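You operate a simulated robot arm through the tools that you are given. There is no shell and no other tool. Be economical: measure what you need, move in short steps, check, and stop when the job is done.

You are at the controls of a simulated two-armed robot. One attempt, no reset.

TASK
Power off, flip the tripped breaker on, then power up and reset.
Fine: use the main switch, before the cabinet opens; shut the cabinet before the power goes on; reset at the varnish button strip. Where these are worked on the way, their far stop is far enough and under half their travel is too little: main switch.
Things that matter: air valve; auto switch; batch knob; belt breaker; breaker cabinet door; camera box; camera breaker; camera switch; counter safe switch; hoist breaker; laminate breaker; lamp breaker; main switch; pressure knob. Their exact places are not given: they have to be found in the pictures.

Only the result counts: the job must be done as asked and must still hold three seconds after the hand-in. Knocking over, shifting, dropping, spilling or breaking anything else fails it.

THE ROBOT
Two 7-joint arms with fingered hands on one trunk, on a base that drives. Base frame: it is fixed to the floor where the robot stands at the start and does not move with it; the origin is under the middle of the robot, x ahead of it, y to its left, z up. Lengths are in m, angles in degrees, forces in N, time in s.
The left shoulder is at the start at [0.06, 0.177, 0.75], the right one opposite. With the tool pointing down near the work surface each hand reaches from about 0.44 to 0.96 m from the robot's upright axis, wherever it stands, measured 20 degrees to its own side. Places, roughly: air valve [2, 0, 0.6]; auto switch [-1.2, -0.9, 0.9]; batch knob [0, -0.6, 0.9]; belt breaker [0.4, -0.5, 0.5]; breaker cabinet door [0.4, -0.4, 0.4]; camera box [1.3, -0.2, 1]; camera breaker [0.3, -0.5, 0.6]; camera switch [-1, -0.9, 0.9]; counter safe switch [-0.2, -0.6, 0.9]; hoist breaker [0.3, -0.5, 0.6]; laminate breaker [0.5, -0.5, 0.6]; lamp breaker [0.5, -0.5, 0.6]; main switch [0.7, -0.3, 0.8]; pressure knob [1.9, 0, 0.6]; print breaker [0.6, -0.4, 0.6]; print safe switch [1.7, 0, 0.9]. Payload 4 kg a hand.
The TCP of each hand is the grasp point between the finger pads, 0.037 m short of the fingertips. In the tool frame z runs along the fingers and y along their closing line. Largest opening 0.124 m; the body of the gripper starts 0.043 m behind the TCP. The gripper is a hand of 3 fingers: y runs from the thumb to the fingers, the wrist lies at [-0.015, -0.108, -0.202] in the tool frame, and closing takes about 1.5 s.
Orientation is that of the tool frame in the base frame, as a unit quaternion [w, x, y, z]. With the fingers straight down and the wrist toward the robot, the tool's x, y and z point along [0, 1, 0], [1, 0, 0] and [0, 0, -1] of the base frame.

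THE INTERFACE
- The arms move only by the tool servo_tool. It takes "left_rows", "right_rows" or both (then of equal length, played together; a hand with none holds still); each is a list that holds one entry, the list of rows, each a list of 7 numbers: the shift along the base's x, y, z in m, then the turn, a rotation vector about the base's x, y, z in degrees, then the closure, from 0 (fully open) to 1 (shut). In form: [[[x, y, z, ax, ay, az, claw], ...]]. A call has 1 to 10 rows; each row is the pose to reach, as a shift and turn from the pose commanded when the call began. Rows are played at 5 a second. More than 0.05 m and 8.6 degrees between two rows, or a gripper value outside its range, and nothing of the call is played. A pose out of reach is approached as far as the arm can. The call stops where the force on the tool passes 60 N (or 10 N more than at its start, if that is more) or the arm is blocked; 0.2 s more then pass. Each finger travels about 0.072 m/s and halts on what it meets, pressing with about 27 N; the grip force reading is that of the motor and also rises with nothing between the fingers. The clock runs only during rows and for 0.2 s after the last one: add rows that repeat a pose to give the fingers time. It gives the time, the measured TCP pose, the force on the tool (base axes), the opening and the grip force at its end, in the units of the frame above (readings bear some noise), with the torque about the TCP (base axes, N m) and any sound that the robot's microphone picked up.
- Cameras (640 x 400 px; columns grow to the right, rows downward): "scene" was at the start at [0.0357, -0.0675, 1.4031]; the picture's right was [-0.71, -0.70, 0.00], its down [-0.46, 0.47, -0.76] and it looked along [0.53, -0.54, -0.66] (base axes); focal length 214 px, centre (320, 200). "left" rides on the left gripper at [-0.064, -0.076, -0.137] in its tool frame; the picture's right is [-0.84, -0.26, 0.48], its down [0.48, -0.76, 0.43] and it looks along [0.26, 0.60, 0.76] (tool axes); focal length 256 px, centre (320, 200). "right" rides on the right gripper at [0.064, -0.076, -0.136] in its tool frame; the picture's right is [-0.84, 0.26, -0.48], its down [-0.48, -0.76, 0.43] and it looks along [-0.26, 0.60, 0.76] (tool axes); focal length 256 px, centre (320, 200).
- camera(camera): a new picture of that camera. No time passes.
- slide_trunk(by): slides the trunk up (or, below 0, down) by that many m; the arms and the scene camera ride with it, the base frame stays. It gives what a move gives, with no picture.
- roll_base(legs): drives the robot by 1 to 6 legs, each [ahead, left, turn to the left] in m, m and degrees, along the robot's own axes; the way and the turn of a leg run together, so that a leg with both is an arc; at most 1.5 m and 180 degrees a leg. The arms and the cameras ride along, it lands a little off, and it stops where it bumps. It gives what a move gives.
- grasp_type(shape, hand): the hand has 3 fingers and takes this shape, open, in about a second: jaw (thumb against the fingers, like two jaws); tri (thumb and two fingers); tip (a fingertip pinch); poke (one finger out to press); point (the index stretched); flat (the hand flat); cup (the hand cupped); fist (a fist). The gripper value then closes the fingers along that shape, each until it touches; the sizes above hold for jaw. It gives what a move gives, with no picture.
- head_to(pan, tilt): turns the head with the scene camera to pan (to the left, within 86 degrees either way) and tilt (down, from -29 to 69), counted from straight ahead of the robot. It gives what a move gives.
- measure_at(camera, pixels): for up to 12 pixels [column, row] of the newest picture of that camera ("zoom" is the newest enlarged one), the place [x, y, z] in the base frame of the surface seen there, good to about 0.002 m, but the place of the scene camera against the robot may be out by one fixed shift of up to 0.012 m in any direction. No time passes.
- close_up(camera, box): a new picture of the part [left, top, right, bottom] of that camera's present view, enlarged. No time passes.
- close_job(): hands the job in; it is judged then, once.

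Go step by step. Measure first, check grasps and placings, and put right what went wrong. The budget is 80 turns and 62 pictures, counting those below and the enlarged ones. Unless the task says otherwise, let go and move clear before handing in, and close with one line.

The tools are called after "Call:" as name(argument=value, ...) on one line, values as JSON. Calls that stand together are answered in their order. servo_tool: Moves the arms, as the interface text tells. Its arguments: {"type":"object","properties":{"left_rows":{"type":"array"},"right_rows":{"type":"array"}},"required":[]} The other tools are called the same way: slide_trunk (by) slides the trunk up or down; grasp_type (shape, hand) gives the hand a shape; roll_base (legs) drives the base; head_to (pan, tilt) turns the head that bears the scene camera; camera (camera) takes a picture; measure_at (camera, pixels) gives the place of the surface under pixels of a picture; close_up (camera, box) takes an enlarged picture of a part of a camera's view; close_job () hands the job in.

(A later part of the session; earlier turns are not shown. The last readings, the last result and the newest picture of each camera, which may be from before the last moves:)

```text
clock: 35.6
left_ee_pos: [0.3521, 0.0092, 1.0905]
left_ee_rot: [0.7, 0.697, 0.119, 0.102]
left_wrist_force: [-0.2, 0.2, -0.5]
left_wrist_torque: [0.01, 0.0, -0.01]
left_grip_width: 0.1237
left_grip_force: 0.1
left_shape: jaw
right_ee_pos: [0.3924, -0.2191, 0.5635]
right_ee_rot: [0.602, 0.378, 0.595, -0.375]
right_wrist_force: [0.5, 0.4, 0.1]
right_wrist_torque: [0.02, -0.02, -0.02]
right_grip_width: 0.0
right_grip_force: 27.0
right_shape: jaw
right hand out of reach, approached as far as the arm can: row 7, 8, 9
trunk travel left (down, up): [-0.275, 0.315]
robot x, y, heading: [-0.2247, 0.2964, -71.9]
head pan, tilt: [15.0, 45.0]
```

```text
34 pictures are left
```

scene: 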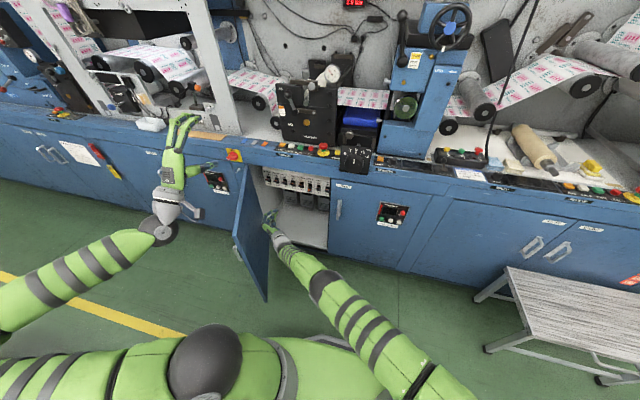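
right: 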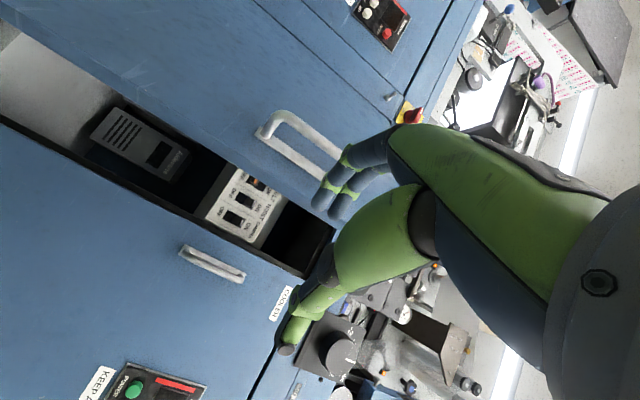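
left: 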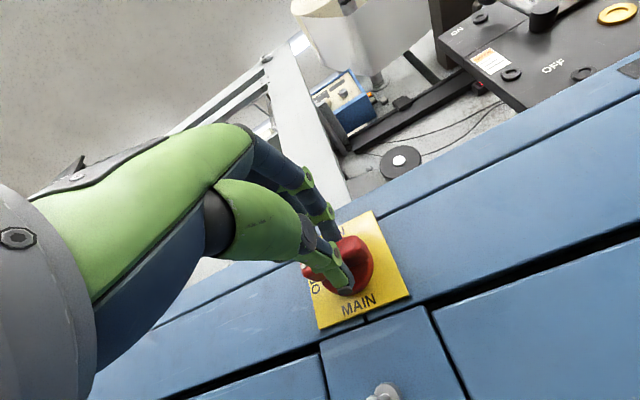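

The door is now open about 75°. I'll bring the right hand back right, switch it to the poke shape, and check the geometry.

Call:
servo_tool(right_rows=[[[-0.04, -0.0131, 0, 0, 0, 0, 1], [-0.08, -0.0263, 0, 0, 0, 0, 1], [-0.12, -0.0395, 0, 0, 0, 0, 1], [-0.161, -0.0515, 0, 0, 0, 0, 1], [-0.177, -0.01, 0, 0, 0, 0, 1]]])

Call:
grasp_type(hand="right", shape="poke")

Call:
camera(camera="right")

Call:
measure_at(camera="scene", pixels=[[330, 342], [365, 352], [266, 300], [240, 165], [235, 245], [300, 338]])

```text
clock: 36.8
left_ee_pos: [0.3517, 0.0082, 1.0908]
left_ee_rot: [0.7, 0.697, 0.119, 0.101]
left_wrist_force: [-0.8, -0.2, 0.6]
left_wrist_torque: [-0.01, 0.01, 0.01]
left_grip_width: 0.1238
left_grip_force: 0.0
left_shape: jaw
right_ee_pos: [0.2166, -0.2288, 0.5672]
right_ee_rot: [0.602, 0.379, 0.594, -0.375]
right_wrist_force: [-0.1, 0.5, -0.7]
right_wrist_torque: [0.0, 0.01, -0.05]
right_grip_width: 0.0001
right_grip_force: 26.9
right_shape: jaw
trunk travel left (down, up): [-0.275, 0.315]
robot x, y, heading: [-0.2266, 0.2982, -72.0]
head pan, tilt: [15.0, 45.0]
```

```text
clock: 37.7
left_ee_pos: [0.3522, 0.0091, 1.0911]
left_ee_rot: [0.7, 0.697, 0.119, 0.102]
left_wrist_force: [1.0, -0.4, -0.5]
left_wrist_torque: [-0.01, 0.02, 0.01]
left_grip_width: 0.1238
left_grip_force: 0.0
left_shape: jaw
right_ee_pos: [0.2169, -0.2291, 0.5676]
right_ee_rot: [0.602, 0.378, 0.594, -0.376]
right_wrist_force: [0.5, 0.5, -0.2]
right_wrist_torque: [-0.01, -0.01, -0.02]
right_grip_width: 0.0
right_grip_force: 0.0
right_shape: poke
trunk travel left (down, up): [-0.275, 0.315]
robot x, y, heading: [-0.2231, 0.2989, -72.3]
head pan, tilt: [15.0, 45.0]
```

```text
33 pictures are left
```

right: 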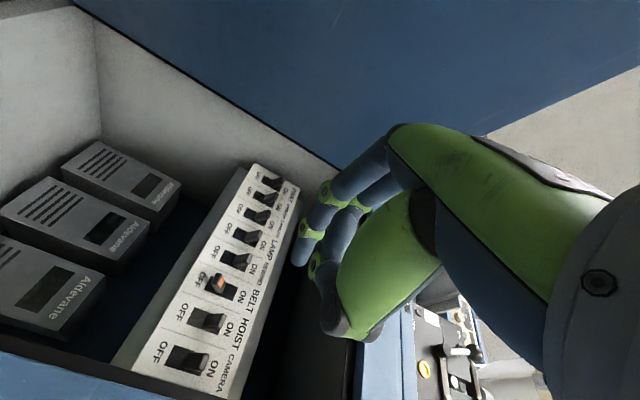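

```text
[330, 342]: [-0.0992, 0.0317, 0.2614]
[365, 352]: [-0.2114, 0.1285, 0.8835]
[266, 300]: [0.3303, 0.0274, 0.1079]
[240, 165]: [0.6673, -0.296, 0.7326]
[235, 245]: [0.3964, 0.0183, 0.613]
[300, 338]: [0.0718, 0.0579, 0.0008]
```

The panel and the BELT lever (216,282) are in clear view, and the base front edge is about 0.29 m ahead of its centre. I'll measure the fingertip and the lever in this picture.

Call:
measure_at(camera="right", pixels=[[297, 258], [300, 240], [316, 222], [325, 285], [345, 330], [216, 282], [210, 278], [222, 287], [224, 292], [205, 322], [235, 264], [198, 270]])

Call:
close_up(camera="right", box=[120, 140, 360, 390])

```text
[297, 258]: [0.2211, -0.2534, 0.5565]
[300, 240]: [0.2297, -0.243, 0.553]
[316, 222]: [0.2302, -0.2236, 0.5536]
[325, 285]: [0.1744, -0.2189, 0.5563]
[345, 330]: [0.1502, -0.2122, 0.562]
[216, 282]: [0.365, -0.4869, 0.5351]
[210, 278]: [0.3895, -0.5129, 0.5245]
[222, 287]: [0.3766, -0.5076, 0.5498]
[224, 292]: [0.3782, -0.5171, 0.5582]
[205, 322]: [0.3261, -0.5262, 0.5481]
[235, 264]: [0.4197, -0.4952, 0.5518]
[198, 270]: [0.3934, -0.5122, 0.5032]
```

```text
1.60 times, centred on (240, 265) of right
```

zoom: 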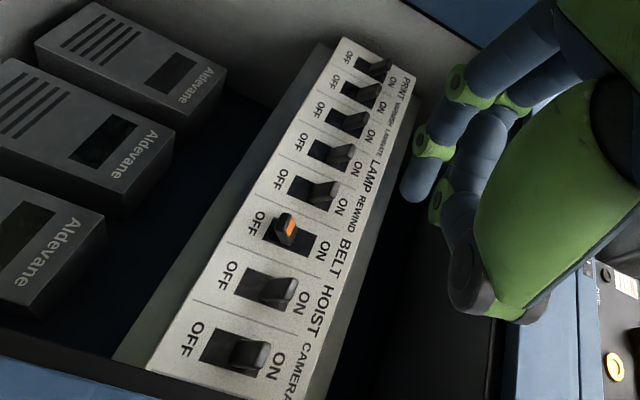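

The lever tip is at about (0.365,-0.487,0.532), the panel is at d≈-0.605, and the poke fingertip leads the TCP by 25 mm. I'll drive in closer, then aim.

Call:
roll_base(legs=[[0.13, 0.08, 0]])

Call:
camera(camera="scene")

```text
clock: 39.1
left_ee_pos: [0.4699, -0.0911, 1.0914]
left_ee_rot: [0.7, 0.697, 0.12, 0.102]
left_wrist_force: [-0.3, -0.2, 0.3]
left_wrist_torque: [-0.03, 0.01, 0.01]
left_grip_width: 0.1234
left_grip_force: 0.0
left_shape: jaw
right_ee_pos: [0.3333, -0.3278, 0.5674]
right_ee_rot: [0.602, 0.378, 0.595, -0.376]
right_wrist_force: [-0.6, 0.5, -1.5]
right_wrist_torque: [-0.01, 0.03, -0.04]
right_grip_width: 0.0003
right_grip_force: 0.2
right_shape: poke
trunk travel left (down, up): [-0.275, 0.315]
robot x, y, heading: [-0.1088, 0.1992, -72.2]
head pan, tilt: [15.0, 45.0]
```

```text
31 pictures are left
```

scene: 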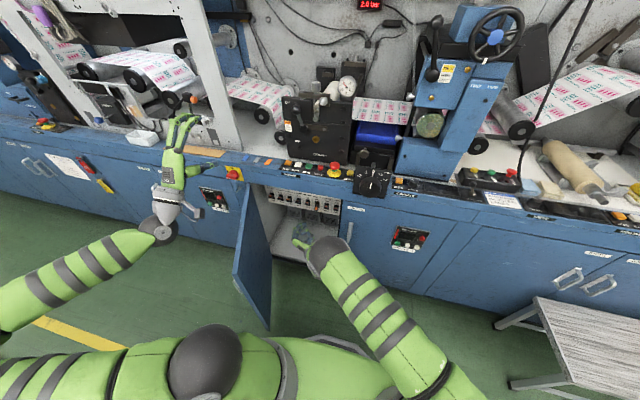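

The hand is in front of the open cabinet. I'll lower it below the lever and approach, then check alignment.

Call:
servo_tool(right_rows=[[[0.0037, -0.0284, -0.022, 0, 0, 0, 0], [0.0075, -0.0569, -0.044, 0, 0, 0, 0], [0.0112, -0.0853, -0.064, 0, 0, 0, 0]]])

Call:
camera(camera="right")

Call:
close_up(camera="scene", box=[260, 170, 360, 260])

```text
clock: 39.9
left_ee_pos: [0.4692, -0.0905, 1.0903]
left_ee_rot: [0.7, 0.697, 0.118, 0.102]
left_wrist_force: [0.0, -0.7, -0.7]
left_wrist_torque: [-0.03, 0.0, 0.0]
left_grip_width: 0.1238
left_grip_force: 0.0
left_shape: jaw
right_ee_pos: [0.3441, -0.4148, 0.502]
right_ee_rot: [0.602, 0.377, 0.594, -0.377]
right_wrist_force: [-0.7, -0.6, 0.0]
right_wrist_torque: [-0.03, 0.01, 0.03]
right_grip_width: 0.0
right_grip_force: 0.0
right_shape: poke
trunk travel left (down, up): [-0.275, 0.315]
robot x, y, heading: [-0.1103, 0.1994, -71.8]
head pan, tilt: [15.0, 45.0]
```

```text
30 pictures are left
```

right: 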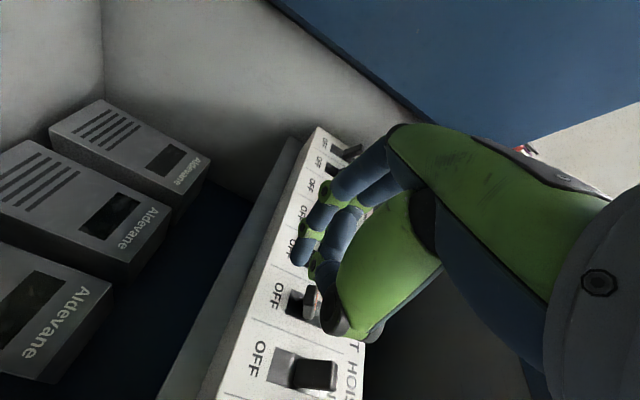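

```text
4.44 times, centred on (310, 215) of scene
```

zoom: 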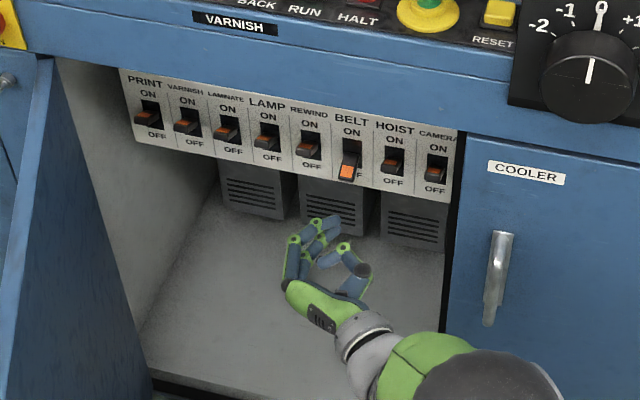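

The scene zoom shows the leading fingertip at about (337,222) and the lever at (347,172). I'll measure both in the same camera to cancel the offset.

Call:
measure_at(camera="zoom", pixels=[[337, 220], [330, 224], [318, 222], [335, 232], [344, 246], [347, 172], [349, 163], [345, 178], [308, 158], [308, 150]])

Call:
close_up(camera="scene", box=[315, 195, 345, 240])

```text
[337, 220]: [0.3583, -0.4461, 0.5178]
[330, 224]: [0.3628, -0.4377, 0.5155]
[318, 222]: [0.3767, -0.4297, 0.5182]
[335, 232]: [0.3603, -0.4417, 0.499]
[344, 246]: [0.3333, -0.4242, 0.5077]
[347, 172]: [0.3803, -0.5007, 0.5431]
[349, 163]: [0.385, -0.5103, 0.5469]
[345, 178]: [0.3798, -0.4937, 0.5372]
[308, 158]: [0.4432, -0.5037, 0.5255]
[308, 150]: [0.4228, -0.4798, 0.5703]
```

```text
8.89 times, centred on (330, 218) of scene
```

zoom: 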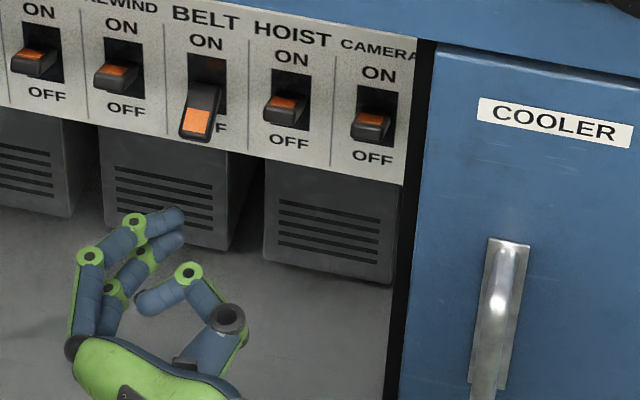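

The fingertip lines up with the BELT lever (about 5 mm off) and sits 50 mm short of it. I'll dip 12 mm, advance 62 mm under the lever, then lift.

Call:
servo_tool(right_rows=[[[0, 0, -0.012, 0, 0, 0, 0], [0.0097, -0.0295, -0.012, 0, 0, 0, 0], [0.0194, -0.0589, -0.012, 0, 0, 0, 0], [0.0194, -0.0589, 0.0, 0, 0, 0, 0], [0.0194, -0.0589, 0.012, 0, 0, 0, 0], [0.0194, -0.0589, 0.024, 0, 0, 0, 0], [0.0194, -0.0589, 0.036, 0, 0, 0, 0], [0.0194, -0.0589, 0.048, 0, 0, 0, 0], [0.0194, -0.0589, 0.055, 0, 0, 0, 0]]])

Call:
close_up(camera="scene", box=[280, 180, 350, 225])

```text
clock: 41.9
left_ee_pos: [0.4712, -0.0923, 1.0879]
left_ee_rot: [0.699, 0.698, 0.121, 0.102]
left_wrist_force: [0.0, -0.1, 0.4]
left_wrist_torque: [0.01, 0.01, 0.04]
left_grip_width: 0.124
left_grip_force: 0.1
left_shape: jaw
right_ee_pos: [0.3606, -0.4692, 0.5425]
right_ee_rot: [0.592, 0.379, 0.605, -0.375]
right_wrist_force: [-6.1, 15.1, -49.3]
right_wrist_torque: [1.53, 0.6, -0.07]
right_grip_width: 0.0
right_grip_force: 0.1
right_shape: poke
trunk travel left (down, up): [-0.275, 0.315]
robot x, y, heading: [-0.1054, 0.198, -71.9]
head pan, tilt: [15.0, 45.0]
```

```text
8.89 times, centred on (315, 202) of scene
```

zoom: 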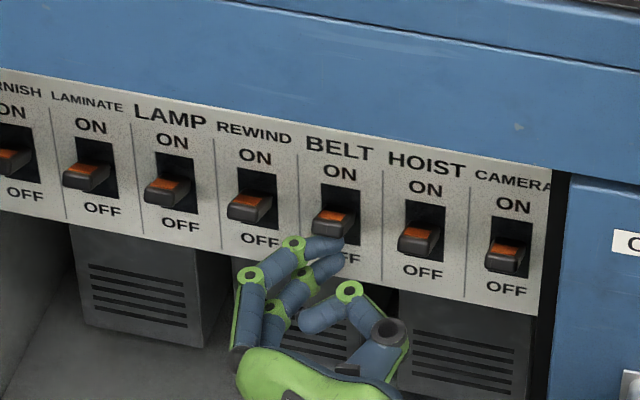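

BELT now matches its neighbours at ON and is pressing against its stop. I'll lower, withdraw and check it holds.

Call:
servo_tool(right_rows=[[[0, 0, -0.03, 0, 0, 0, 0], [0, 0, -0.055, 0, 0, 0, 0], [-0.0125, 0.038, -0.055, 0, 0, 0, 0], [-0.025, 0.076, -0.055, 0, 0, 0, 0], [-0.0375, 0.114, -0.055, 0, 0, 0, 0]]])

Call:
close_up(camera="scene", box=[250, 170, 370, 245])

```text
clock: 43.1
left_ee_pos: [0.4692, -0.0915, 1.0895]
left_ee_rot: [0.7, 0.697, 0.12, 0.102]
left_wrist_force: [-0.5, 0.2, -0.2]
left_wrist_torque: [-0.01, -0.02, -0.01]
left_grip_width: 0.1239
left_grip_force: 0.0
left_shape: jaw
right_ee_pos: [0.3241, -0.3588, 0.5028]
right_ee_rot: [0.602, 0.377, 0.595, -0.376]
right_wrist_force: [0.1, 0.0, -0.6]
right_wrist_torque: [-0.01, -0.01, 0.05]
right_grip_width: 0.0
right_grip_force: 0.1
right_shape: poke
trunk travel left (down, up): [-0.275, 0.315]
robot x, y, heading: [-0.1088, 0.1981, -72.2]
head pan, tilt: [15.0, 45.0]
```

```text
5.33 times, centred on (310, 208) of scene
```

zoom: 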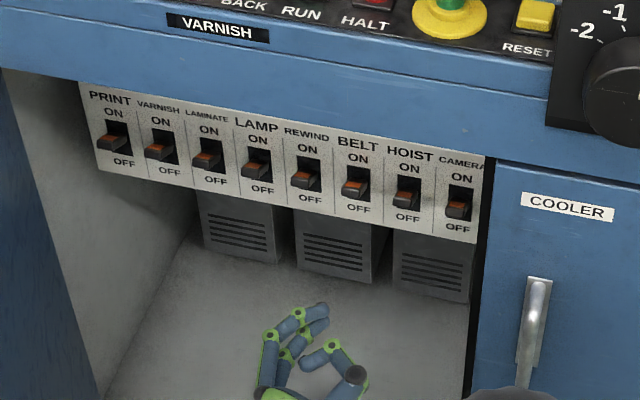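

All the breakers are now at ON. I'll withdraw the right hand to the right, and bring the left hand round to the outside of the door to push it shut.

Call:
servo_tool(right_rows=[[[-0.0125, 0.038, 0, 0, 0, 0, 0], [-0.025, 0.076, 0, 0, 0, 0, 0], [-0.0375, 0.114, 0, 0, 0, 0, 0], [-0.0375, 0.114, 0, 0, 0, 0, 0], [-0.0803, 0.0999, 0, 0, 0, 0, 0], [-0.123, 0.0858, 0, 0, 0, 0, 0], [-0.1658, 0.0717, 0, 0, 0, 0, 0], [-0.2085, 0.0576, 0, 0, 0, 0, 0], [-0.2513, 0.0436, 0, 0, 0, 0, 0], [-0.294, 0.0295, 0, 0, 0, 0, 0]]], left_rows=[[[0.0197, 0.0296, -0.018, 0, 0, 0, 1], [0.0394, 0.0592, -0.036, 0, 0, 0, 1], [0.0592, 0.0888, -0.054, 0, 0, 0, 1], [0.0789, 0.1184, -0.072, 0, 0, 0, 1], [0.0986, 0.148, -0.09, 0, 0, 0, 1], [0.0986, 0.148, -0.138, 0, 0, 0, 1], [0.0986, 0.148, -0.186, 0, 0, 0, 1], [0.0986, 0.148, -0.234, 0, 0, 0, 1], [0.0986, 0.148, -0.282, 0, 0, 0, 1], [0.0986, 0.148, -0.33, 0, 0, 0, 1]]])

Call:
camera(camera="scene")

```text
clock: 45.3
left_ee_pos: [0.5672, 0.0575, 0.7609]
left_ee_rot: [0.7, 0.697, 0.12, 0.103]
left_wrist_force: [0.0, -0.3, -0.7]
left_wrist_torque: [0.01, 0.02, 0.01]
left_grip_width: 0.0
left_grip_force: 27.1
left_shape: jaw
right_ee_pos: [0.0314, -0.3286, 0.5042]
right_ee_rot: [0.602, 0.378, 0.594, -0.376]
right_wrist_force: [0.9, 0.2, 0.4]
right_wrist_torque: [0.02, 0.03, 0.0]
right_grip_width: 0.0002
right_grip_force: 0.0
right_shape: poke
trunk travel left (down, up): [-0.275, 0.315]
robot x, y, heading: [-0.1082, 0.1957, -71.9]
head pan, tilt: [15.0, 45.0]
```

```text
25 pictures are left
```

scene: 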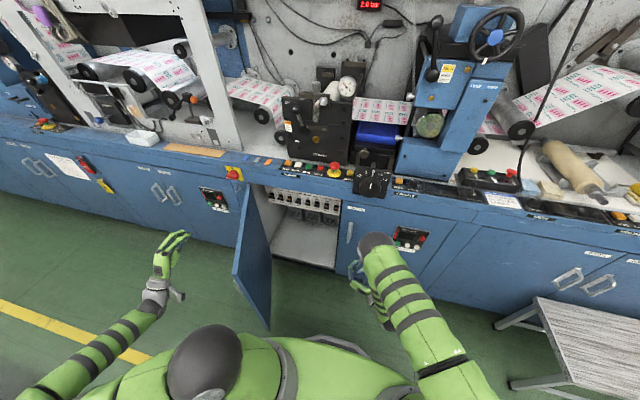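

The door is free, the right hand is clear and the left hand is outside the door. I'll lower the left hand and start sweeping right against the door's outer face.

Call:
servo_tool(left_rows=[[[0, 0, -0.045, 0, 0, 0, 1], [0, 0, -0.09, 0, 0, 0, 1], [0, 0, -0.135, 0, 0, 0, 1], [0, 0, -0.17, 0, 0, 0, 1], [-0.036, -0.025, -0.17, 0, 0, 0, 1], [-0.073, -0.05, -0.17, 0, 0, 0, 1], [-0.109, -0.0753, -0.17, 0, 0, 0, 1], [-0.1355, -0.094, -0.17, 0, 0, 0, 1], [-0.162, -0.1127, -0.17, 0, 0, 0, 1]]])

Call:
servo_tool(left_rows=[[[-0.0235, -0.0288, 0, 0, 0, 0, 1], [-0.047, -0.0576, 0, 0, 0, 0, 1], [-0.0705, -0.0864, 0, 0, 0, 0, 1], [-0.0827, -0.123, 0, 0, 0, 0, 1], [-0.0949, -0.1596, 0, 0, 0, 0, 1], [-0.107, -0.1962, 0, 0, 0, 0, 1]]])

Call:
camera(camera="scene")

```text
clock: 47.3
left_ee_pos: [0.4329, -0.0484, 0.6289]
left_ee_rot: [0.699, 0.698, 0.12, 0.102]
left_wrist_force: [0.4, -0.2, 1.0]
left_wrist_torque: [0.02, -0.02, -0.02]
left_grip_width: 0.0001
left_grip_force: 27.0
left_shape: jaw
left hand out of reach, approached as far as the arm can: row 7, 8, 9
right_ee_pos: [0.0321, -0.3287, 0.5043]
right_ee_rot: [0.602, 0.378, 0.595, -0.376]
right_wrist_force: [0.8, -0.5, -0.2]
right_wrist_torque: [-0.02, -0.02, -0.02]
right_grip_width: 0.0
right_grip_force: 0.1
right_shape: poke
trunk travel left (down, up): [-0.275, 0.315]
robot x, y, heading: [-0.1119, 0.1961, -72.2]
head pan, tilt: [15.0, 45.0]
```

```text
clock: 48.7
left_ee_pos: [0.3571, -0.2466, 0.6794]
left_ee_rot: [0.699, 0.698, 0.119, 0.101]
left_wrist_force: [0.0, 1.2, -0.1]
left_wrist_torque: [-0.03, -0.01, 0.01]
left_grip_width: 0.0
left_grip_force: 27.0
left_shape: jaw
left hand out of reach, approached as far as the arm can: row 1, 2, 3, 4, 5, 6
right_ee_pos: [0.0303, -0.3288, 0.504]
right_ee_rot: [0.602, 0.378, 0.595, -0.375]
right_wrist_force: [0.2, 0.1, 1.2]
right_wrist_torque: [-0.02, 0.0, -0.04]
right_grip_width: 0.0001
right_grip_force: 0.0
right_shape: poke
trunk travel left (down, up): [-0.275, 0.315]
robot x, y, heading: [-0.1036, 0.1933, -71.8]
head pan, tilt: [15.0, 45.0]
```

```text
24 pictures are left
```

scene: 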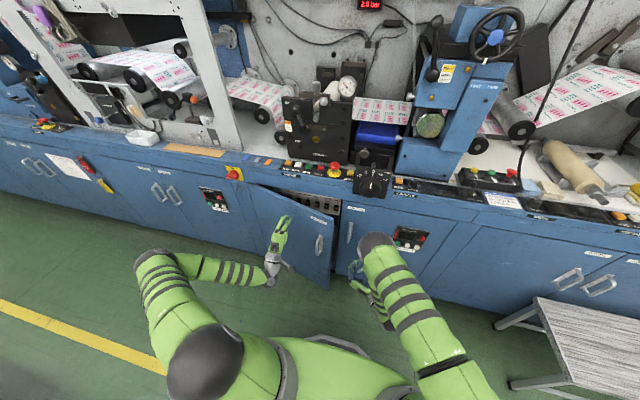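

The door is down to about 20°. I'll keep pushing forward to shut it.

Call:
servo_tool(left_rows=[[[0.0, -0.025, 0, 0, 0, 0, 1], [0.0, -0.05, 0, 0, 0, 0, 1], [0.0005, -0.075, 0, 0, 0, 0, 1], [0.001, -0.0997, 0, 0, 0, 0, 1]]])

Call:
camera(camera="scene")

```text
clock: 49.7
left_ee_pos: [0.3584, -0.3467, 0.6796]
left_ee_rot: [0.699, 0.698, 0.118, 0.102]
left_wrist_force: [-0.7, 0.0, 0.2]
left_wrist_torque: [0.01, -0.01, -0.03]
left_grip_width: 0.0
left_grip_force: 27.1
left_shape: jaw
right_ee_pos: [0.0323, -0.3296, 0.5035]
right_ee_rot: [0.602, 0.377, 0.595, -0.376]
right_wrist_force: [-0.3, -0.5, 0.2]
right_wrist_torque: [-0.02, -0.01, -0.01]
right_grip_width: 0.0002
right_grip_force: 0.2
right_shape: poke
trunk travel left (down, up): [-0.275, 0.315]
robot x, y, heading: [-0.1091, 0.1974, -72.2]
head pan, tilt: [15.0, 45.0]
```

```text
23 pictures are left
```

scene: 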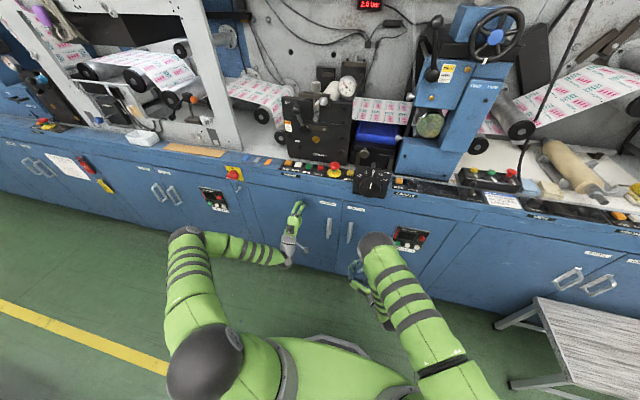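

The door looks shut, with the fingertips at the face plane. I'll push 12 mm more to seat it, then back off and check the gap.

Call:
servo_tool(left_rows=[[[0.0019, -0.0057, 0, 0, 0, 0, 1], [0.0037, -0.0114, 0, 0, 0, 0, 1]]])

Call:
servo_tool(left_rows=[[[-0.0125, 0.038, 0, 0, 0, 0, 1], [-0.025, 0.076, 0, 0, 0, 0, 1], [-0.0375, 0.114, 0, 0, 0, 0, 1]]])

Call:
close_up(camera="scene", box=[230, 160, 390, 260])

Call:
measure_at(camera="zoom", pixels=[[430, 210], [380, 120], [200, 120], [480, 220], [120, 80], [430, 300], [520, 330]])

```text
clock: 50.3
left_ee_pos: [0.3583, -0.3489, 0.6788]
left_ee_rot: [0.701, 0.696, 0.119, 0.098]
left_wrist_force: [-6.6, 22.6, 4.9]
left_wrist_torque: [-0.09, -0.07, 0.04]
left_grip_width: 0.0
left_grip_force: 27.1
left_shape: jaw
right_ee_pos: [0.0326, -0.3264, 0.5045]
right_ee_rot: [0.603, 0.377, 0.594, -0.376]
right_wrist_force: [-0.5, -0.3, 0.1]
right_wrist_torque: [0.02, 0.02, -0.02]
right_grip_width: 0.0
right_grip_force: 0.0
right_shape: poke
trunk travel left (down, up): [-0.275, 0.315]
robot x, y, heading: [-0.1079, 0.1983, -72.0]
head pan, tilt: [15.0, 45.0]
stopped in row 2 (left hand): the force on the tool passed its limit (the readings are from after the stop); the commanded pose is now the measured one
```

```text
clock: 51.1
left_ee_pos: [0.3319, -0.2388, 0.6933]
left_ee_rot: [0.699, 0.698, 0.118, 0.099]
left_wrist_force: [0.4, 0.3, -0.6]
left_wrist_torque: [0.0, 0.01, 0.01]
left_grip_width: 0.0
left_grip_force: 26.8
left_shape: jaw
left hand out of reach, approached as far as the arm can: row 1, 2, 3
right_ee_pos: [0.0322, -0.3272, 0.5034]
right_ee_rot: [0.602, 0.378, 0.595, -0.375]
right_wrist_force: [0.6, 0.8, -0.2]
right_wrist_torque: [0.02, 0.0, 0.01]
right_grip_width: 0.0002
right_grip_force: 0.0
right_shape: poke
trunk travel left (down, up): [-0.275, 0.315]
robot x, y, heading: [-0.1094, 0.1955, -72.0]
head pan, tilt: [15.0, 45.0]
```

```text
4.00 times, centred on (310, 210) of scene
```

zoom: 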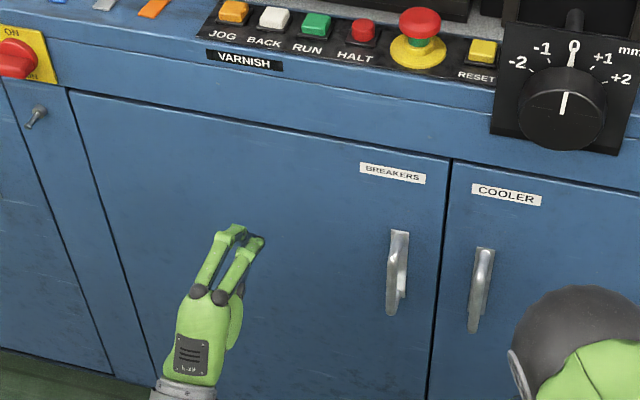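

```text
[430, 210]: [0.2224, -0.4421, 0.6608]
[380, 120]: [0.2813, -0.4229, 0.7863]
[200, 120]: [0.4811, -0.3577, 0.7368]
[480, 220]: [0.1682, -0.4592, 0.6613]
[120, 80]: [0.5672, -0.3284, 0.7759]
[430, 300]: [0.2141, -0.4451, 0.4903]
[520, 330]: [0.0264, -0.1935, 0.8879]
```

The door is flush (both leaves measure the same depth). Next I'll shift the base left slightly, open the left hand and bring it in front of the main switch.

Call:
roll_base(legs=[[-0.03, 0.06, 0]])

Call:
servo_tool(left_rows=[[[-0.012, 0.036, 0.02, 0, 0, 0, 0], [0.023, 0.047, 0.04, 0, 0, 0, 0], [0.061, 0.06, 0.06, 0, 0, 0, 0], [0.1, 0.073, 0.08, 0, 0, 0, 0], [0.139, 0.085, 0.096, 0, 0, 0, 0], [0.177, 0.097, 0.096, 0, 0, 0, 0], [0.215, 0.11, 0.096, 0, 0, 0, 0]]])

Call:
camera(camera="left")

```text
clock: 52.1
left_ee_pos: [0.38, -0.1913, 0.6928]
left_ee_rot: [0.699, 0.698, 0.118, 0.101]
left_wrist_force: [-1.4, -0.1, -0.4]
left_wrist_torque: [-0.01, 0.02, 0.02]
left_grip_width: 0.0
left_grip_force: 27.1
left_shape: jaw
right_ee_pos: [0.0793, -0.2804, 0.5029]
right_ee_rot: [0.602, 0.378, 0.595, -0.375]
right_wrist_force: [0.6, 0.9, -0.2]
right_wrist_torque: [-0.01, -0.01, 0.0]
right_grip_width: 0.0
right_grip_force: 0.1
right_shape: poke
trunk travel left (down, up): [-0.275, 0.315]
robot x, y, heading: [-0.0589, 0.2486, -72.0]
head pan, tilt: [15.0, 45.0]
```

```text
clock: 53.7
left_ee_pos: [0.5959, -0.0812, 0.7912]
left_ee_rot: [0.699, 0.698, 0.118, 0.1]
left_wrist_force: [0.2, 0.3, 0.6]
left_wrist_torque: [0.02, 0.02, 0.04]
left_grip_width: 0.1235
left_grip_force: 0.0
left_shape: jaw
right_ee_pos: [0.0793, -0.2809, 0.5028]
right_ee_rot: [0.602, 0.378, 0.595, -0.376]
right_wrist_force: [-0.2, 0.0, 0.5]
right_wrist_torque: [0.03, 0.04, 0.0]
right_grip_width: 0.0
right_grip_force: 0.0
right_shape: poke
trunk travel left (down, up): [-0.275, 0.315]
robot x, y, heading: [-0.059, 0.2446, -72.1]
head pan, tilt: [15.0, 45.0]
```

```text
21 pictures are left
```

left: 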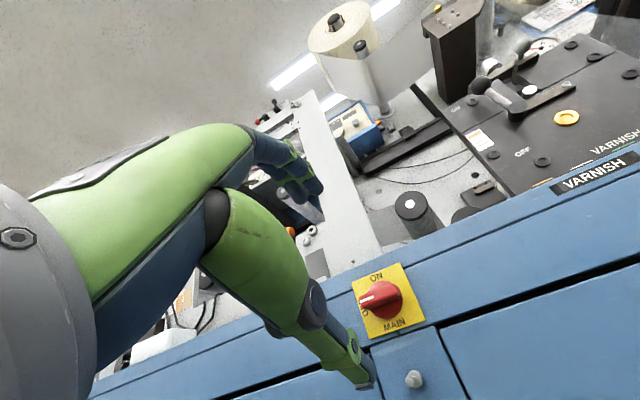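

The bar is at OFF at (380,298). I'll return to the earlier grip pose (0.6575,-0.2268,0.789) and close on the bar.

Call:
servo_tool(left_rows=[[[0.0154, -0.0364, -0.001, 0, 0, 0, 0], [0.0308, -0.0728, -0.002, 0, 0, 0, 0], [0.0462, -0.1092, -0.002, 0, 0, 0, 0], [0.0616, -0.1456, -0.002, 0, 0, 0, 0], [0.0616, -0.1456, -0.002, 0, 0, 0, 0.7], [0.0616, -0.1456, -0.002, 0, 0, 0, 1], [0.0616, -0.1456, -0.002, 0, 0, 0, 1], [0.0616, -0.1456, -0.002, 0, 0, 0, 1], [0.0616, -0.1456, -0.002, 0, 0, 0, 1], [0.0616, -0.1456, -0.002, 0, 0, 0, 1]]])

Call:
camera(camera="left")

```text
clock: 55.9
left_ee_pos: [0.6574, -0.2263, 0.7867]
left_ee_rot: [0.699, 0.698, 0.118, 0.099]
left_wrist_force: [-0.3, 1.3, -0.1]
left_wrist_torque: [-0.14, -0.03, 0.0]
left_grip_width: 0.0157
left_grip_force: 27.2
left_shape: jaw
right_ee_pos: [0.0797, -0.2807, 0.5026]
right_ee_rot: [0.602, 0.377, 0.596, -0.374]
right_wrist_force: [-0.6, -0.5, -0.3]
right_wrist_torque: [0.01, -0.01, -0.01]
right_grip_width: 0.0
right_grip_force: 0.0
right_shape: poke
trunk travel left (down, up): [-0.275, 0.315]
robot x, y, heading: [-0.0635, 0.2449, -72.0]
head pan, tilt: [15.0, 45.0]
```

```text
20 pictures are left
```

left: 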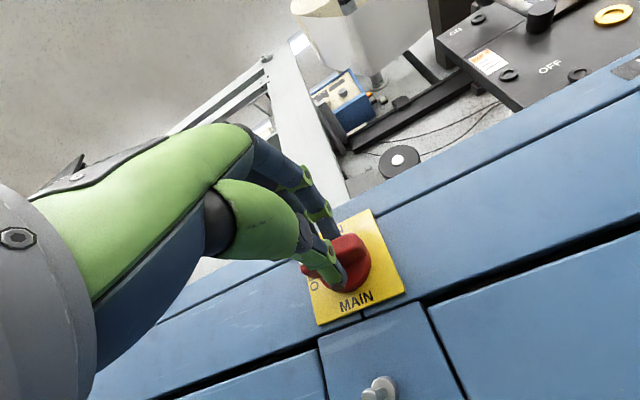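

The bar is gripped again (opening 0.0157). I'll turn it clockwise by about 92° back to ON.

Call:
servo_tool(left_rows=[[[0, 0, 0, 2.627, -8.084, 0, 1], [0, 0, 0, 5.253, -16.167, 0, 1], [0, 0, 0, 7.88, -24.25, 0, 1], [0, 0, 0, 10.506, -32.334, 0, 1], [0, 0, 0, 13.13, -40.42, 0, 1], [0, 0, 0, 15.76, -48.5, 0, 1], [0, 0, 0, 18.39, -56.58, 0, 1], [0, 0, 0, 21.01, -64.67, 0, 1], [0, 0, 0, 23.64, -72.75, 0, 1], [0, 0, 0, 26.27, -80.84, 0, 1]]])

Call:
servo_tool(left_rows=[[[0, 0, 0, 2.2, -6.7, 0, 1], [0, 0, 0, 2.2, -6.7, 0, 1]]])

Call:
servo_tool(left_rows=[[[0, 0, 0, 0, 0, 0, 0.5], [0, 0, 0, 0, 0, 0, 0], [0, 0, 0, 0, 0, 0, 0], [0, 0, 0, 0, 0, 0, 0], [0, 0, 0, 0, 0, 0, 0], [-0.0125, 0.038, 0, 0, 0, 0, 0], [-0.025, 0.076, 0, 0, 0, 0, 0], [-0.0375, 0.114, 0, 0, 0, 0, 0]]])

Call:
close_up(camera="left", box=[280, 220, 480, 345])

Call:
camera(camera="scene")

```text
clock: 58.1
left_ee_pos: [0.6565, -0.225, 0.7901]
left_ee_rot: [0.446, 0.595, -0.382, 0.549]
left_wrist_force: [12.9, 7.8, 18.3]
left_wrist_torque: [-0.55, 0.0, 0.32]
left_grip_width: 0.0155
left_grip_force: 26.5
left_shape: jaw
right_ee_pos: [0.0792, -0.28, 0.5048]
right_ee_rot: [0.603, 0.376, 0.595, -0.376]
right_wrist_force: [-0.8, -0.3, 0.1]
right_wrist_torque: [0.03, 0.01, -0.01]
right_grip_width: 0.0
right_grip_force: 0.0
right_shape: poke
trunk travel left (down, up): [-0.275, 0.315]
robot x, y, heading: [-0.0597, 0.2443, -71.6]
head pan, tilt: [15.0, 45.0]
```

```text
clock: 58.7
left_ee_pos: [0.6564, -0.2259, 0.7897]
left_ee_rot: [0.412, 0.572, -0.418, 0.574]
left_wrist_force: [13.3, 6.3, 21.3]
left_wrist_torque: [-0.58, 0.07, 0.3]
left_grip_width: 0.016
left_grip_force: 27.3
left_shape: jaw
right_ee_pos: [0.0794, -0.2791, 0.5034]
right_ee_rot: [0.603, 0.377, 0.594, -0.376]
right_wrist_force: [0.1, 0.0, -0.7]
right_wrist_torque: [-0.02, 0.03, 0.02]
right_grip_width: 0.0
right_grip_force: 0.1
right_shape: poke
trunk travel left (down, up): [-0.275, 0.315]
robot x, y, heading: [-0.0592, 0.2419, -71.9]
head pan, tilt: [15.0, 45.0]
```

```text
clock: 60.5
left_ee_pos: [0.6178, -0.1141, 0.7881]
left_ee_rot: [0.412, 0.572, -0.418, 0.573]
left_wrist_force: [0.3, 0.3, -1.5]
left_wrist_torque: [-0.04, 0.01, 0.01]
left_grip_width: 0.1237
left_grip_force: 0.2
left_shape: jaw
right_ee_pos: [0.079, -0.2804, 0.5025]
right_ee_rot: [0.603, 0.378, 0.594, -0.375]
right_wrist_force: [-0.5, 0.0, 0.6]
right_wrist_torque: [0.02, -0.02, 0.01]
right_grip_width: 0.0
right_grip_force: 0.1
right_shape: poke
trunk travel left (down, up): [-0.275, 0.315]
robot x, y, heading: [-0.0606, 0.2433, -72.1]
head pan, tilt: [15.0, 45.0]
```

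```text
3.20 times, centred on (380, 282) of left
```

zoom: 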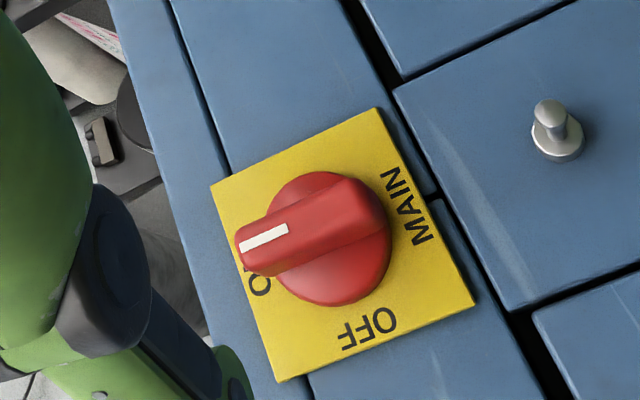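

```text
18 pictures are left
```

scene: 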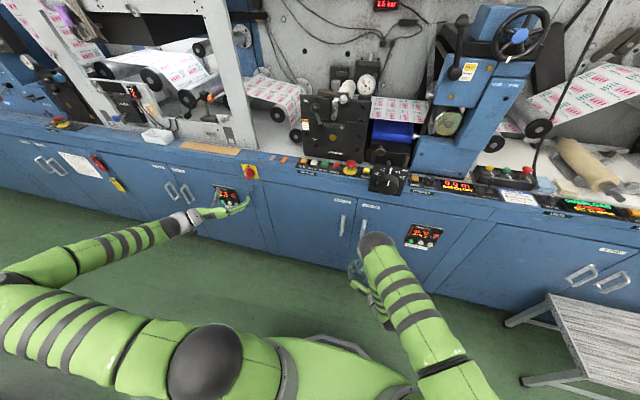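

The switch points to ON and the displays have lit. Next is the varnish RESET button (near (366,168)), so I'll enlarge the strip and measure it.

Call:
close_up(camera="scene", box=[335, 145, 415, 195])

Call:
grasp_type(hand="right", shape="point")

Call:
camera(camera="right")

```text
8.00 times, centred on (375, 170) of scene
```

zoom: 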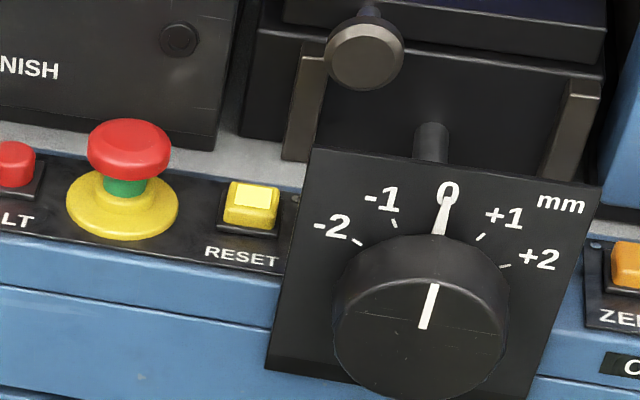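

```text
clock: 61.4
left_ee_pos: [0.6192, -0.1137, 0.7874]
left_ee_rot: [0.411, 0.573, -0.418, 0.573]
left_wrist_force: [-0.2, 0.4, -0.4]
left_wrist_torque: [0.0, 0.02, 0.02]
left_grip_width: 0.1237
left_grip_force: 0.1
left_shape: jaw
right_ee_pos: [0.08, -0.2792, 0.5028]
right_ee_rot: [0.603, 0.377, 0.595, -0.375]
right_wrist_force: [-0.1, 0.6, -0.2]
right_wrist_torque: [0.02, 0.01, 0.03]
right_grip_width: 0.1183
right_grip_force: 0.1
right_shape: point
trunk travel left (down, up): [-0.275, 0.315]
robot x, y, heading: [-0.0603, 0.2446, -71.9]
head pan, tilt: [15.0, 45.0]
```

```text
16 pictures are left
```

right: 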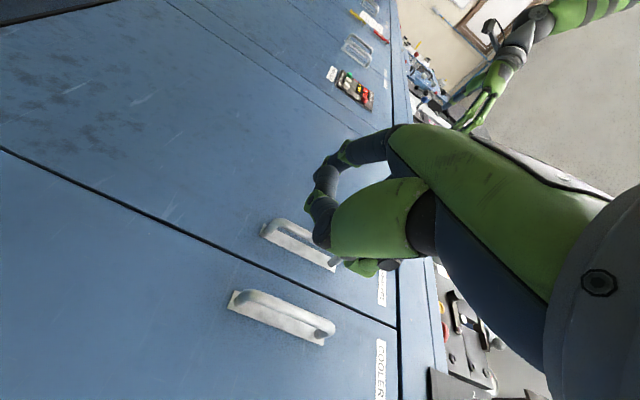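

The RESET button at zoom (252,200) stands between the emergency stop and the dial plate. I'll measure them.

Call:
measure_at(camera="zoom", pixels=[[255, 197], [238, 194], [272, 197], [250, 218], [245, 235], [230, 258], [205, 195], [128, 140], [305, 200], [295, 280], [450, 260], [430, 145]])

Call:
close_up(camera="scene", box=[320, 220, 420, 300])

```text
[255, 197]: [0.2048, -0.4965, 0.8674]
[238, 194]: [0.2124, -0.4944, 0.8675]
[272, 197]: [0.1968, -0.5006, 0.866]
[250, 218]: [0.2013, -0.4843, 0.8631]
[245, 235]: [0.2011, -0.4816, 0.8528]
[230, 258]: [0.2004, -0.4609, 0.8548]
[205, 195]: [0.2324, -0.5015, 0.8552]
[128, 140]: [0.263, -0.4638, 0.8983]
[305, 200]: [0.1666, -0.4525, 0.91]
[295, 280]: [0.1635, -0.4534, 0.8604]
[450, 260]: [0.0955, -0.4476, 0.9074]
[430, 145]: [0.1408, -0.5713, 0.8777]
```

```text
5.00 times, centred on (370, 260) of scene
```

zoom: 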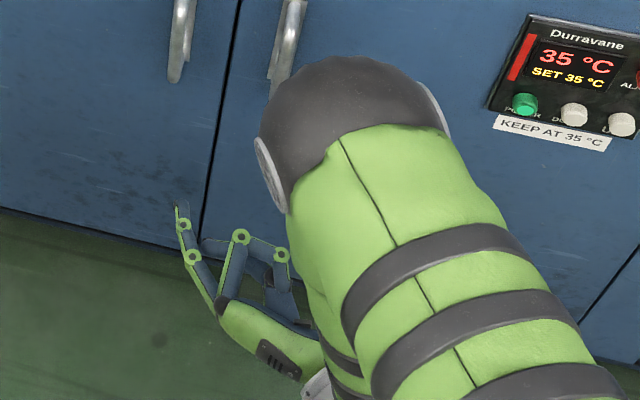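

The index is stretched with its tip at zoom (178,207). I'll measure the tip relative to the TCP.

Call:
measure_at(camera="zoom", pixels=[[177, 206], [180, 212], [183, 224], [193, 257], [222, 300], [241, 236], [281, 255], [178, 202]])

```text
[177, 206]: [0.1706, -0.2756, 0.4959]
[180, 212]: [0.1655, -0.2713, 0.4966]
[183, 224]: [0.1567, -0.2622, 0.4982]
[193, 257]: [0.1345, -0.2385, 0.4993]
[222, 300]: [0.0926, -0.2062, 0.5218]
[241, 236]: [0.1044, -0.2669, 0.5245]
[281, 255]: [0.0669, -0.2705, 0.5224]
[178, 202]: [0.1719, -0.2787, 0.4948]
```

The index tip lies about 0.08 along tool y and 0.04 along z from the TCP. I'll raise the trunk 0.2 m, then turn the right hand's fingers down above the strip's front.

Call:
slide_trunk(by=0.2)

Call:
servo_tool(right_rows=[[[-0.008, 0.024, 0.02, 0, 0, -4, 0], [-0.016, 0.0475, 0.05, 0, 0, -8, 0]]])

Call:
servo_tool(right_rows=[[[0, 0, 0.03, 6.184, -3.151, -4.908, 0], [0, 0, 0.06, 12.368, -6.302, -9.816, 0], [0, 0, 0.09, 18.552, -9.453, -14.724, 0], [0, 0, 0.12, 24.736, -12.604, -19.632, 0], [0, 0, 0.15, 30.92, -15.755, -24.54, 0], [0, 0, 0.18, 37.104, -18.906, -29.448, 0], [0, 0, 0.21, 43.288, -22.057, -34.356, 0], [0, 0, 0.24, 49.472, -25.208, -39.264, 0], [0, 0, 0.27, 55.656, -28.359, -44.172, 0], [0, 0, 0.3, 61.84, -31.51, -49.08, 0]]])

Call:
servo_tool(right_rows=[[[0, 0, 0.01, 6.184, -3.151, -4.908, 0], [0, 0, 0.02, 12.368, -6.302, -9.816, 0], [0, 0, 0.03, 18.552, -9.453, -14.724, 0], [0, 0, 0.04, 24.736, -12.604, -19.632, 0], [0, 0, 0.05, 25.46, -12.97, -20.21, 0]]])

Call:
camera(camera="scene")

```text
clock: 63.6
left_ee_pos: [0.6189, -0.1128, 0.9875]
left_ee_rot: [0.411, 0.572, -0.419, 0.573]
left_wrist_force: [0.2, -0.4, 1.3]
left_wrist_torque: [0.01, -0.02, -0.04]
left_grip_width: 0.1235
left_grip_force: 0.0
left_shape: jaw
right_ee_pos: [0.079, -0.2797, 0.702]
right_ee_rot: [0.602, 0.377, 0.596, -0.375]
right_wrist_force: [-0.4, 0.5, -0.5]
right_wrist_torque: [0.04, 0.04, -0.01]
right_grip_width: 0.1178
right_grip_force: 0.1
right_shape: point
trunk travel left (down, up): [-0.475, 0.115]
robot x, y, heading: [-0.064, 0.2437, -72.0]
head pan, tilt: [15.0, 45.0]
```

```text
clock: 64.2
left_ee_pos: [0.619, -0.1135, 0.9877]
left_ee_rot: [0.412, 0.573, -0.418, 0.573]
left_wrist_force: [-0.3, -0.3, -0.4]
left_wrist_torque: [0.0, 0.03, 0.01]
left_grip_width: 0.1238
left_grip_force: 0.1
left_shape: jaw
right_ee_pos: [0.0629, -0.2333, 0.7526]
right_ee_rot: [0.575, 0.417, 0.567, -0.417]
right_wrist_force: [0.5, 0.4, 1.0]
right_wrist_torque: [0.01, -0.03, 0.01]
right_grip_width: 0.118
right_grip_force: 0.1
right_shape: point
trunk travel left (down, up): [-0.475, 0.115]
robot x, y, heading: [-0.06, 0.2421, -71.8]
head pan, tilt: [15.0, 45.0]
```

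```text
clock: 66.4
left_ee_pos: [0.6194, -0.1141, 0.988]
left_ee_rot: [0.412, 0.572, -0.418, 0.574]
left_wrist_force: [0.8, 0.3, 0.6]
left_wrist_torque: [-0.02, 0.01, -0.03]
left_grip_width: 0.1237
left_grip_force: 0.0
left_shape: jaw
right_ee_pos: [0.0626, -0.232, 1.0533]
right_ee_rot: [0.197, 0.917, 0.316, -0.147]
right_wrist_force: [-0.3, -0.5, 0.1]
right_wrist_torque: [-0.02, -0.03, -0.02]
right_grip_width: 0.1181
right_grip_force: 0.1
right_shape: point
trunk travel left (down, up): [-0.475, 0.115]
robot x, y, heading: [-0.0649, 0.2454, -72.0]
head pan, tilt: [15.0, 45.0]
```

```text
clock: 67.6
left_ee_pos: [0.6194, -0.1135, 0.9873]
left_ee_rot: [0.411, 0.572, -0.418, 0.573]
left_wrist_force: [-0.5, -0.4, -0.2]
left_wrist_torque: [-0.01, 0.0, 0.02]
left_grip_width: 0.1238
left_grip_force: 0.1
left_shape: jaw
right_ee_pos: [0.0638, -0.2326, 1.1027]
right_ee_rot: [-0.003, 0.988, 0.152, -0.003]
right_wrist_force: [-0.3, -0.2, 0.3]
right_wrist_torque: [0.0, -0.03, 0.01]
right_grip_width: 0.118
right_grip_force: 0.1
right_shape: point
trunk travel left (down, up): [-0.475, 0.115]
robot x, y, heading: [-0.0591, 0.2463, -72.0]
head pan, tilt: [15.0, 45.0]
```

```text
14 pictures are left
```

scene: 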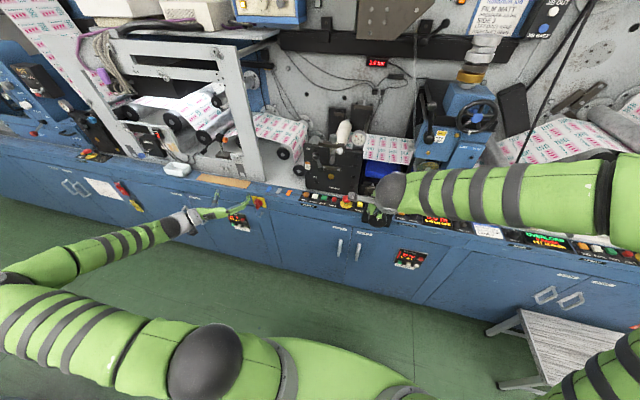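

The right hand now points down, hidden behind its own wrist in the scene view. I'll look through the right camera.

Call:
camera(camera="right")

```text
13 pictures are left
```

right: 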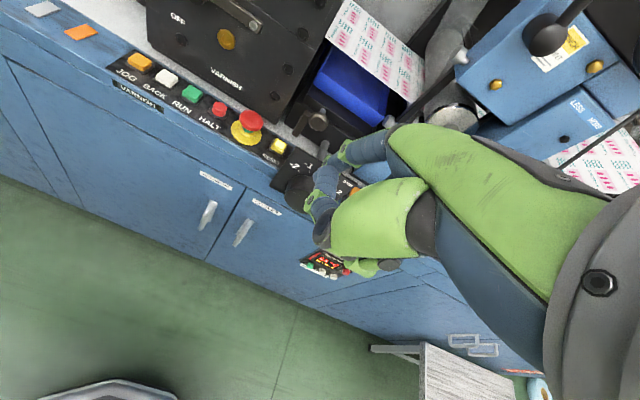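

The button is visible at (278,146), and my projection puts the index tip near (323,184). I'll measure both here.

Call:
measure_at(camera="right", pixels=[[323, 184], [328, 176], [318, 190], [318, 205], [312, 225], [346, 150], [278, 146], [274, 148], [270, 156], [251, 120], [300, 160], [279, 183]])

Call:
close_up(camera="right", box=[230, 90, 390, 250])

```text
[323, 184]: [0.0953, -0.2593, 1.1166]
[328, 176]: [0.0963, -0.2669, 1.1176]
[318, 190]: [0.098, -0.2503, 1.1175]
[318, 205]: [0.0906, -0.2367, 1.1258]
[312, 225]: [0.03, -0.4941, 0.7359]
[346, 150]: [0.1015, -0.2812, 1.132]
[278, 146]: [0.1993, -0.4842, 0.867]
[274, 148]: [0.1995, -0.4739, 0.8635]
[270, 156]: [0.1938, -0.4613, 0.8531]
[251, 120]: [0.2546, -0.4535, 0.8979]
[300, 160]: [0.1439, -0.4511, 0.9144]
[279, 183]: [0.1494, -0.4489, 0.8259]
```

```text
2.50 times, centred on (310, 170) of right
```

zoom: 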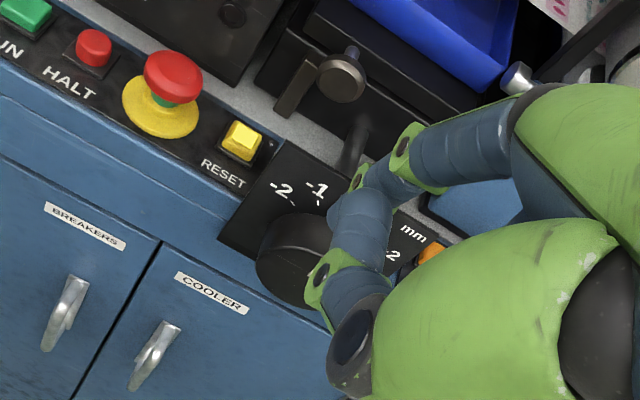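

The near finger is curled and the index is hidden, so the tip place is uncertain. I'll use the jaw shape closed instead, whose tip geometry is known, and hover above RESET at (0.1993,-0.4842,0.867).

Call:
grasp_type(hand="right", shape="jaw")

Call:
servo_tool(right_rows=[[[0, 0, 0, 0, 0, 0, 0.5], [0, 0, 0, 0, 0, 0, 1], [0, 0, 0, 0, 0, 0, 1], [0.0196, -0.0358, 0, 0, 0, 0, 1], [0.0392, -0.0717, 0, 0, 0, 0, 1], [0.0588, -0.1075, -0.01, 0, 0, 0, 1], [0.0784, -0.1433, -0.03, 0, 0, 0, 1], [0.098, -0.1791, -0.05, 0, 0, 0, 1], [0.1176, -0.215, -0.07, 0, 0, 0, 1], [0.1372, -0.2508, -0.09, 0, 0, 0, 1]]])

Call:
camera(camera="right")

Call:
close_up(camera="scene", box=[310, 130, 430, 230])

```text
clock: 68.5
left_ee_pos: [0.6194, -0.1126, 0.9872]
left_ee_rot: [0.412, 0.573, -0.418, 0.572]
left_wrist_force: [1.0, -0.1, 0.0]
left_wrist_torque: [-0.02, 0.05, 0.0]
left_grip_width: 0.1239
left_grip_force: 0.1
left_shape: jaw
right_ee_pos: [0.0639, -0.2322, 1.1028]
right_ee_rot: [-0.002, 0.988, 0.152, -0.004]
right_wrist_force: [0.1, -0.1, 0.3]
right_wrist_torque: [-0.01, 0.0, 0.01]
right_grip_width: 0.1236
right_grip_force: 0.0
right_shape: jaw
trunk travel left (down, up): [-0.475, 0.115]
robot x, y, heading: [-0.0581, 0.2464, -71.9]
head pan, tilt: [15.0, 45.0]
```

```text
clock: 70.7
left_ee_pos: [0.6183, -0.1148, 0.9866]
left_ee_rot: [0.411, 0.572, -0.419, 0.573]
left_wrist_force: [-0.2, 0.9, -0.1]
left_wrist_torque: [-0.03, -0.01, 0.02]
left_grip_width: 0.1239
left_grip_force: 0.0
left_shape: jaw
right_ee_pos: [0.2009, -0.4856, 1.013]
right_ee_rot: [-0.003, 0.988, 0.152, -0.005]
right_wrist_force: [0.1, -0.9, -0.1]
right_wrist_torque: [0.04, -0.03, 0.03]
right_grip_width: 0.0002
right_grip_force: 27.4
right_shape: jaw
trunk travel left (down, up): [-0.475, 0.115]
robot x, y, heading: [-0.0621, 0.2492, -71.7]
head pan, tilt: [15.0, 45.0]
```

```text
11 pictures are left
```

right: 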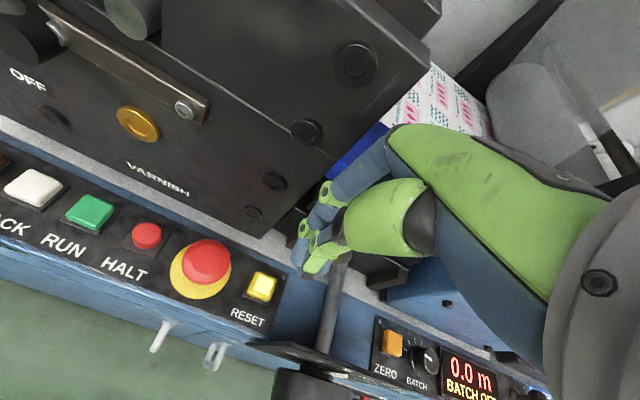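

```text
4.00 times, centred on (370, 180) of scene
```

zoom: 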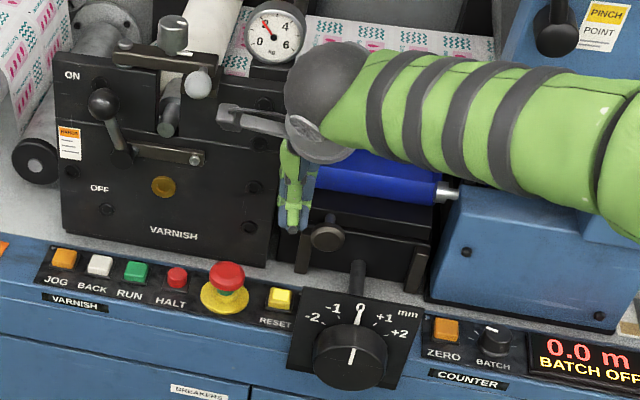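

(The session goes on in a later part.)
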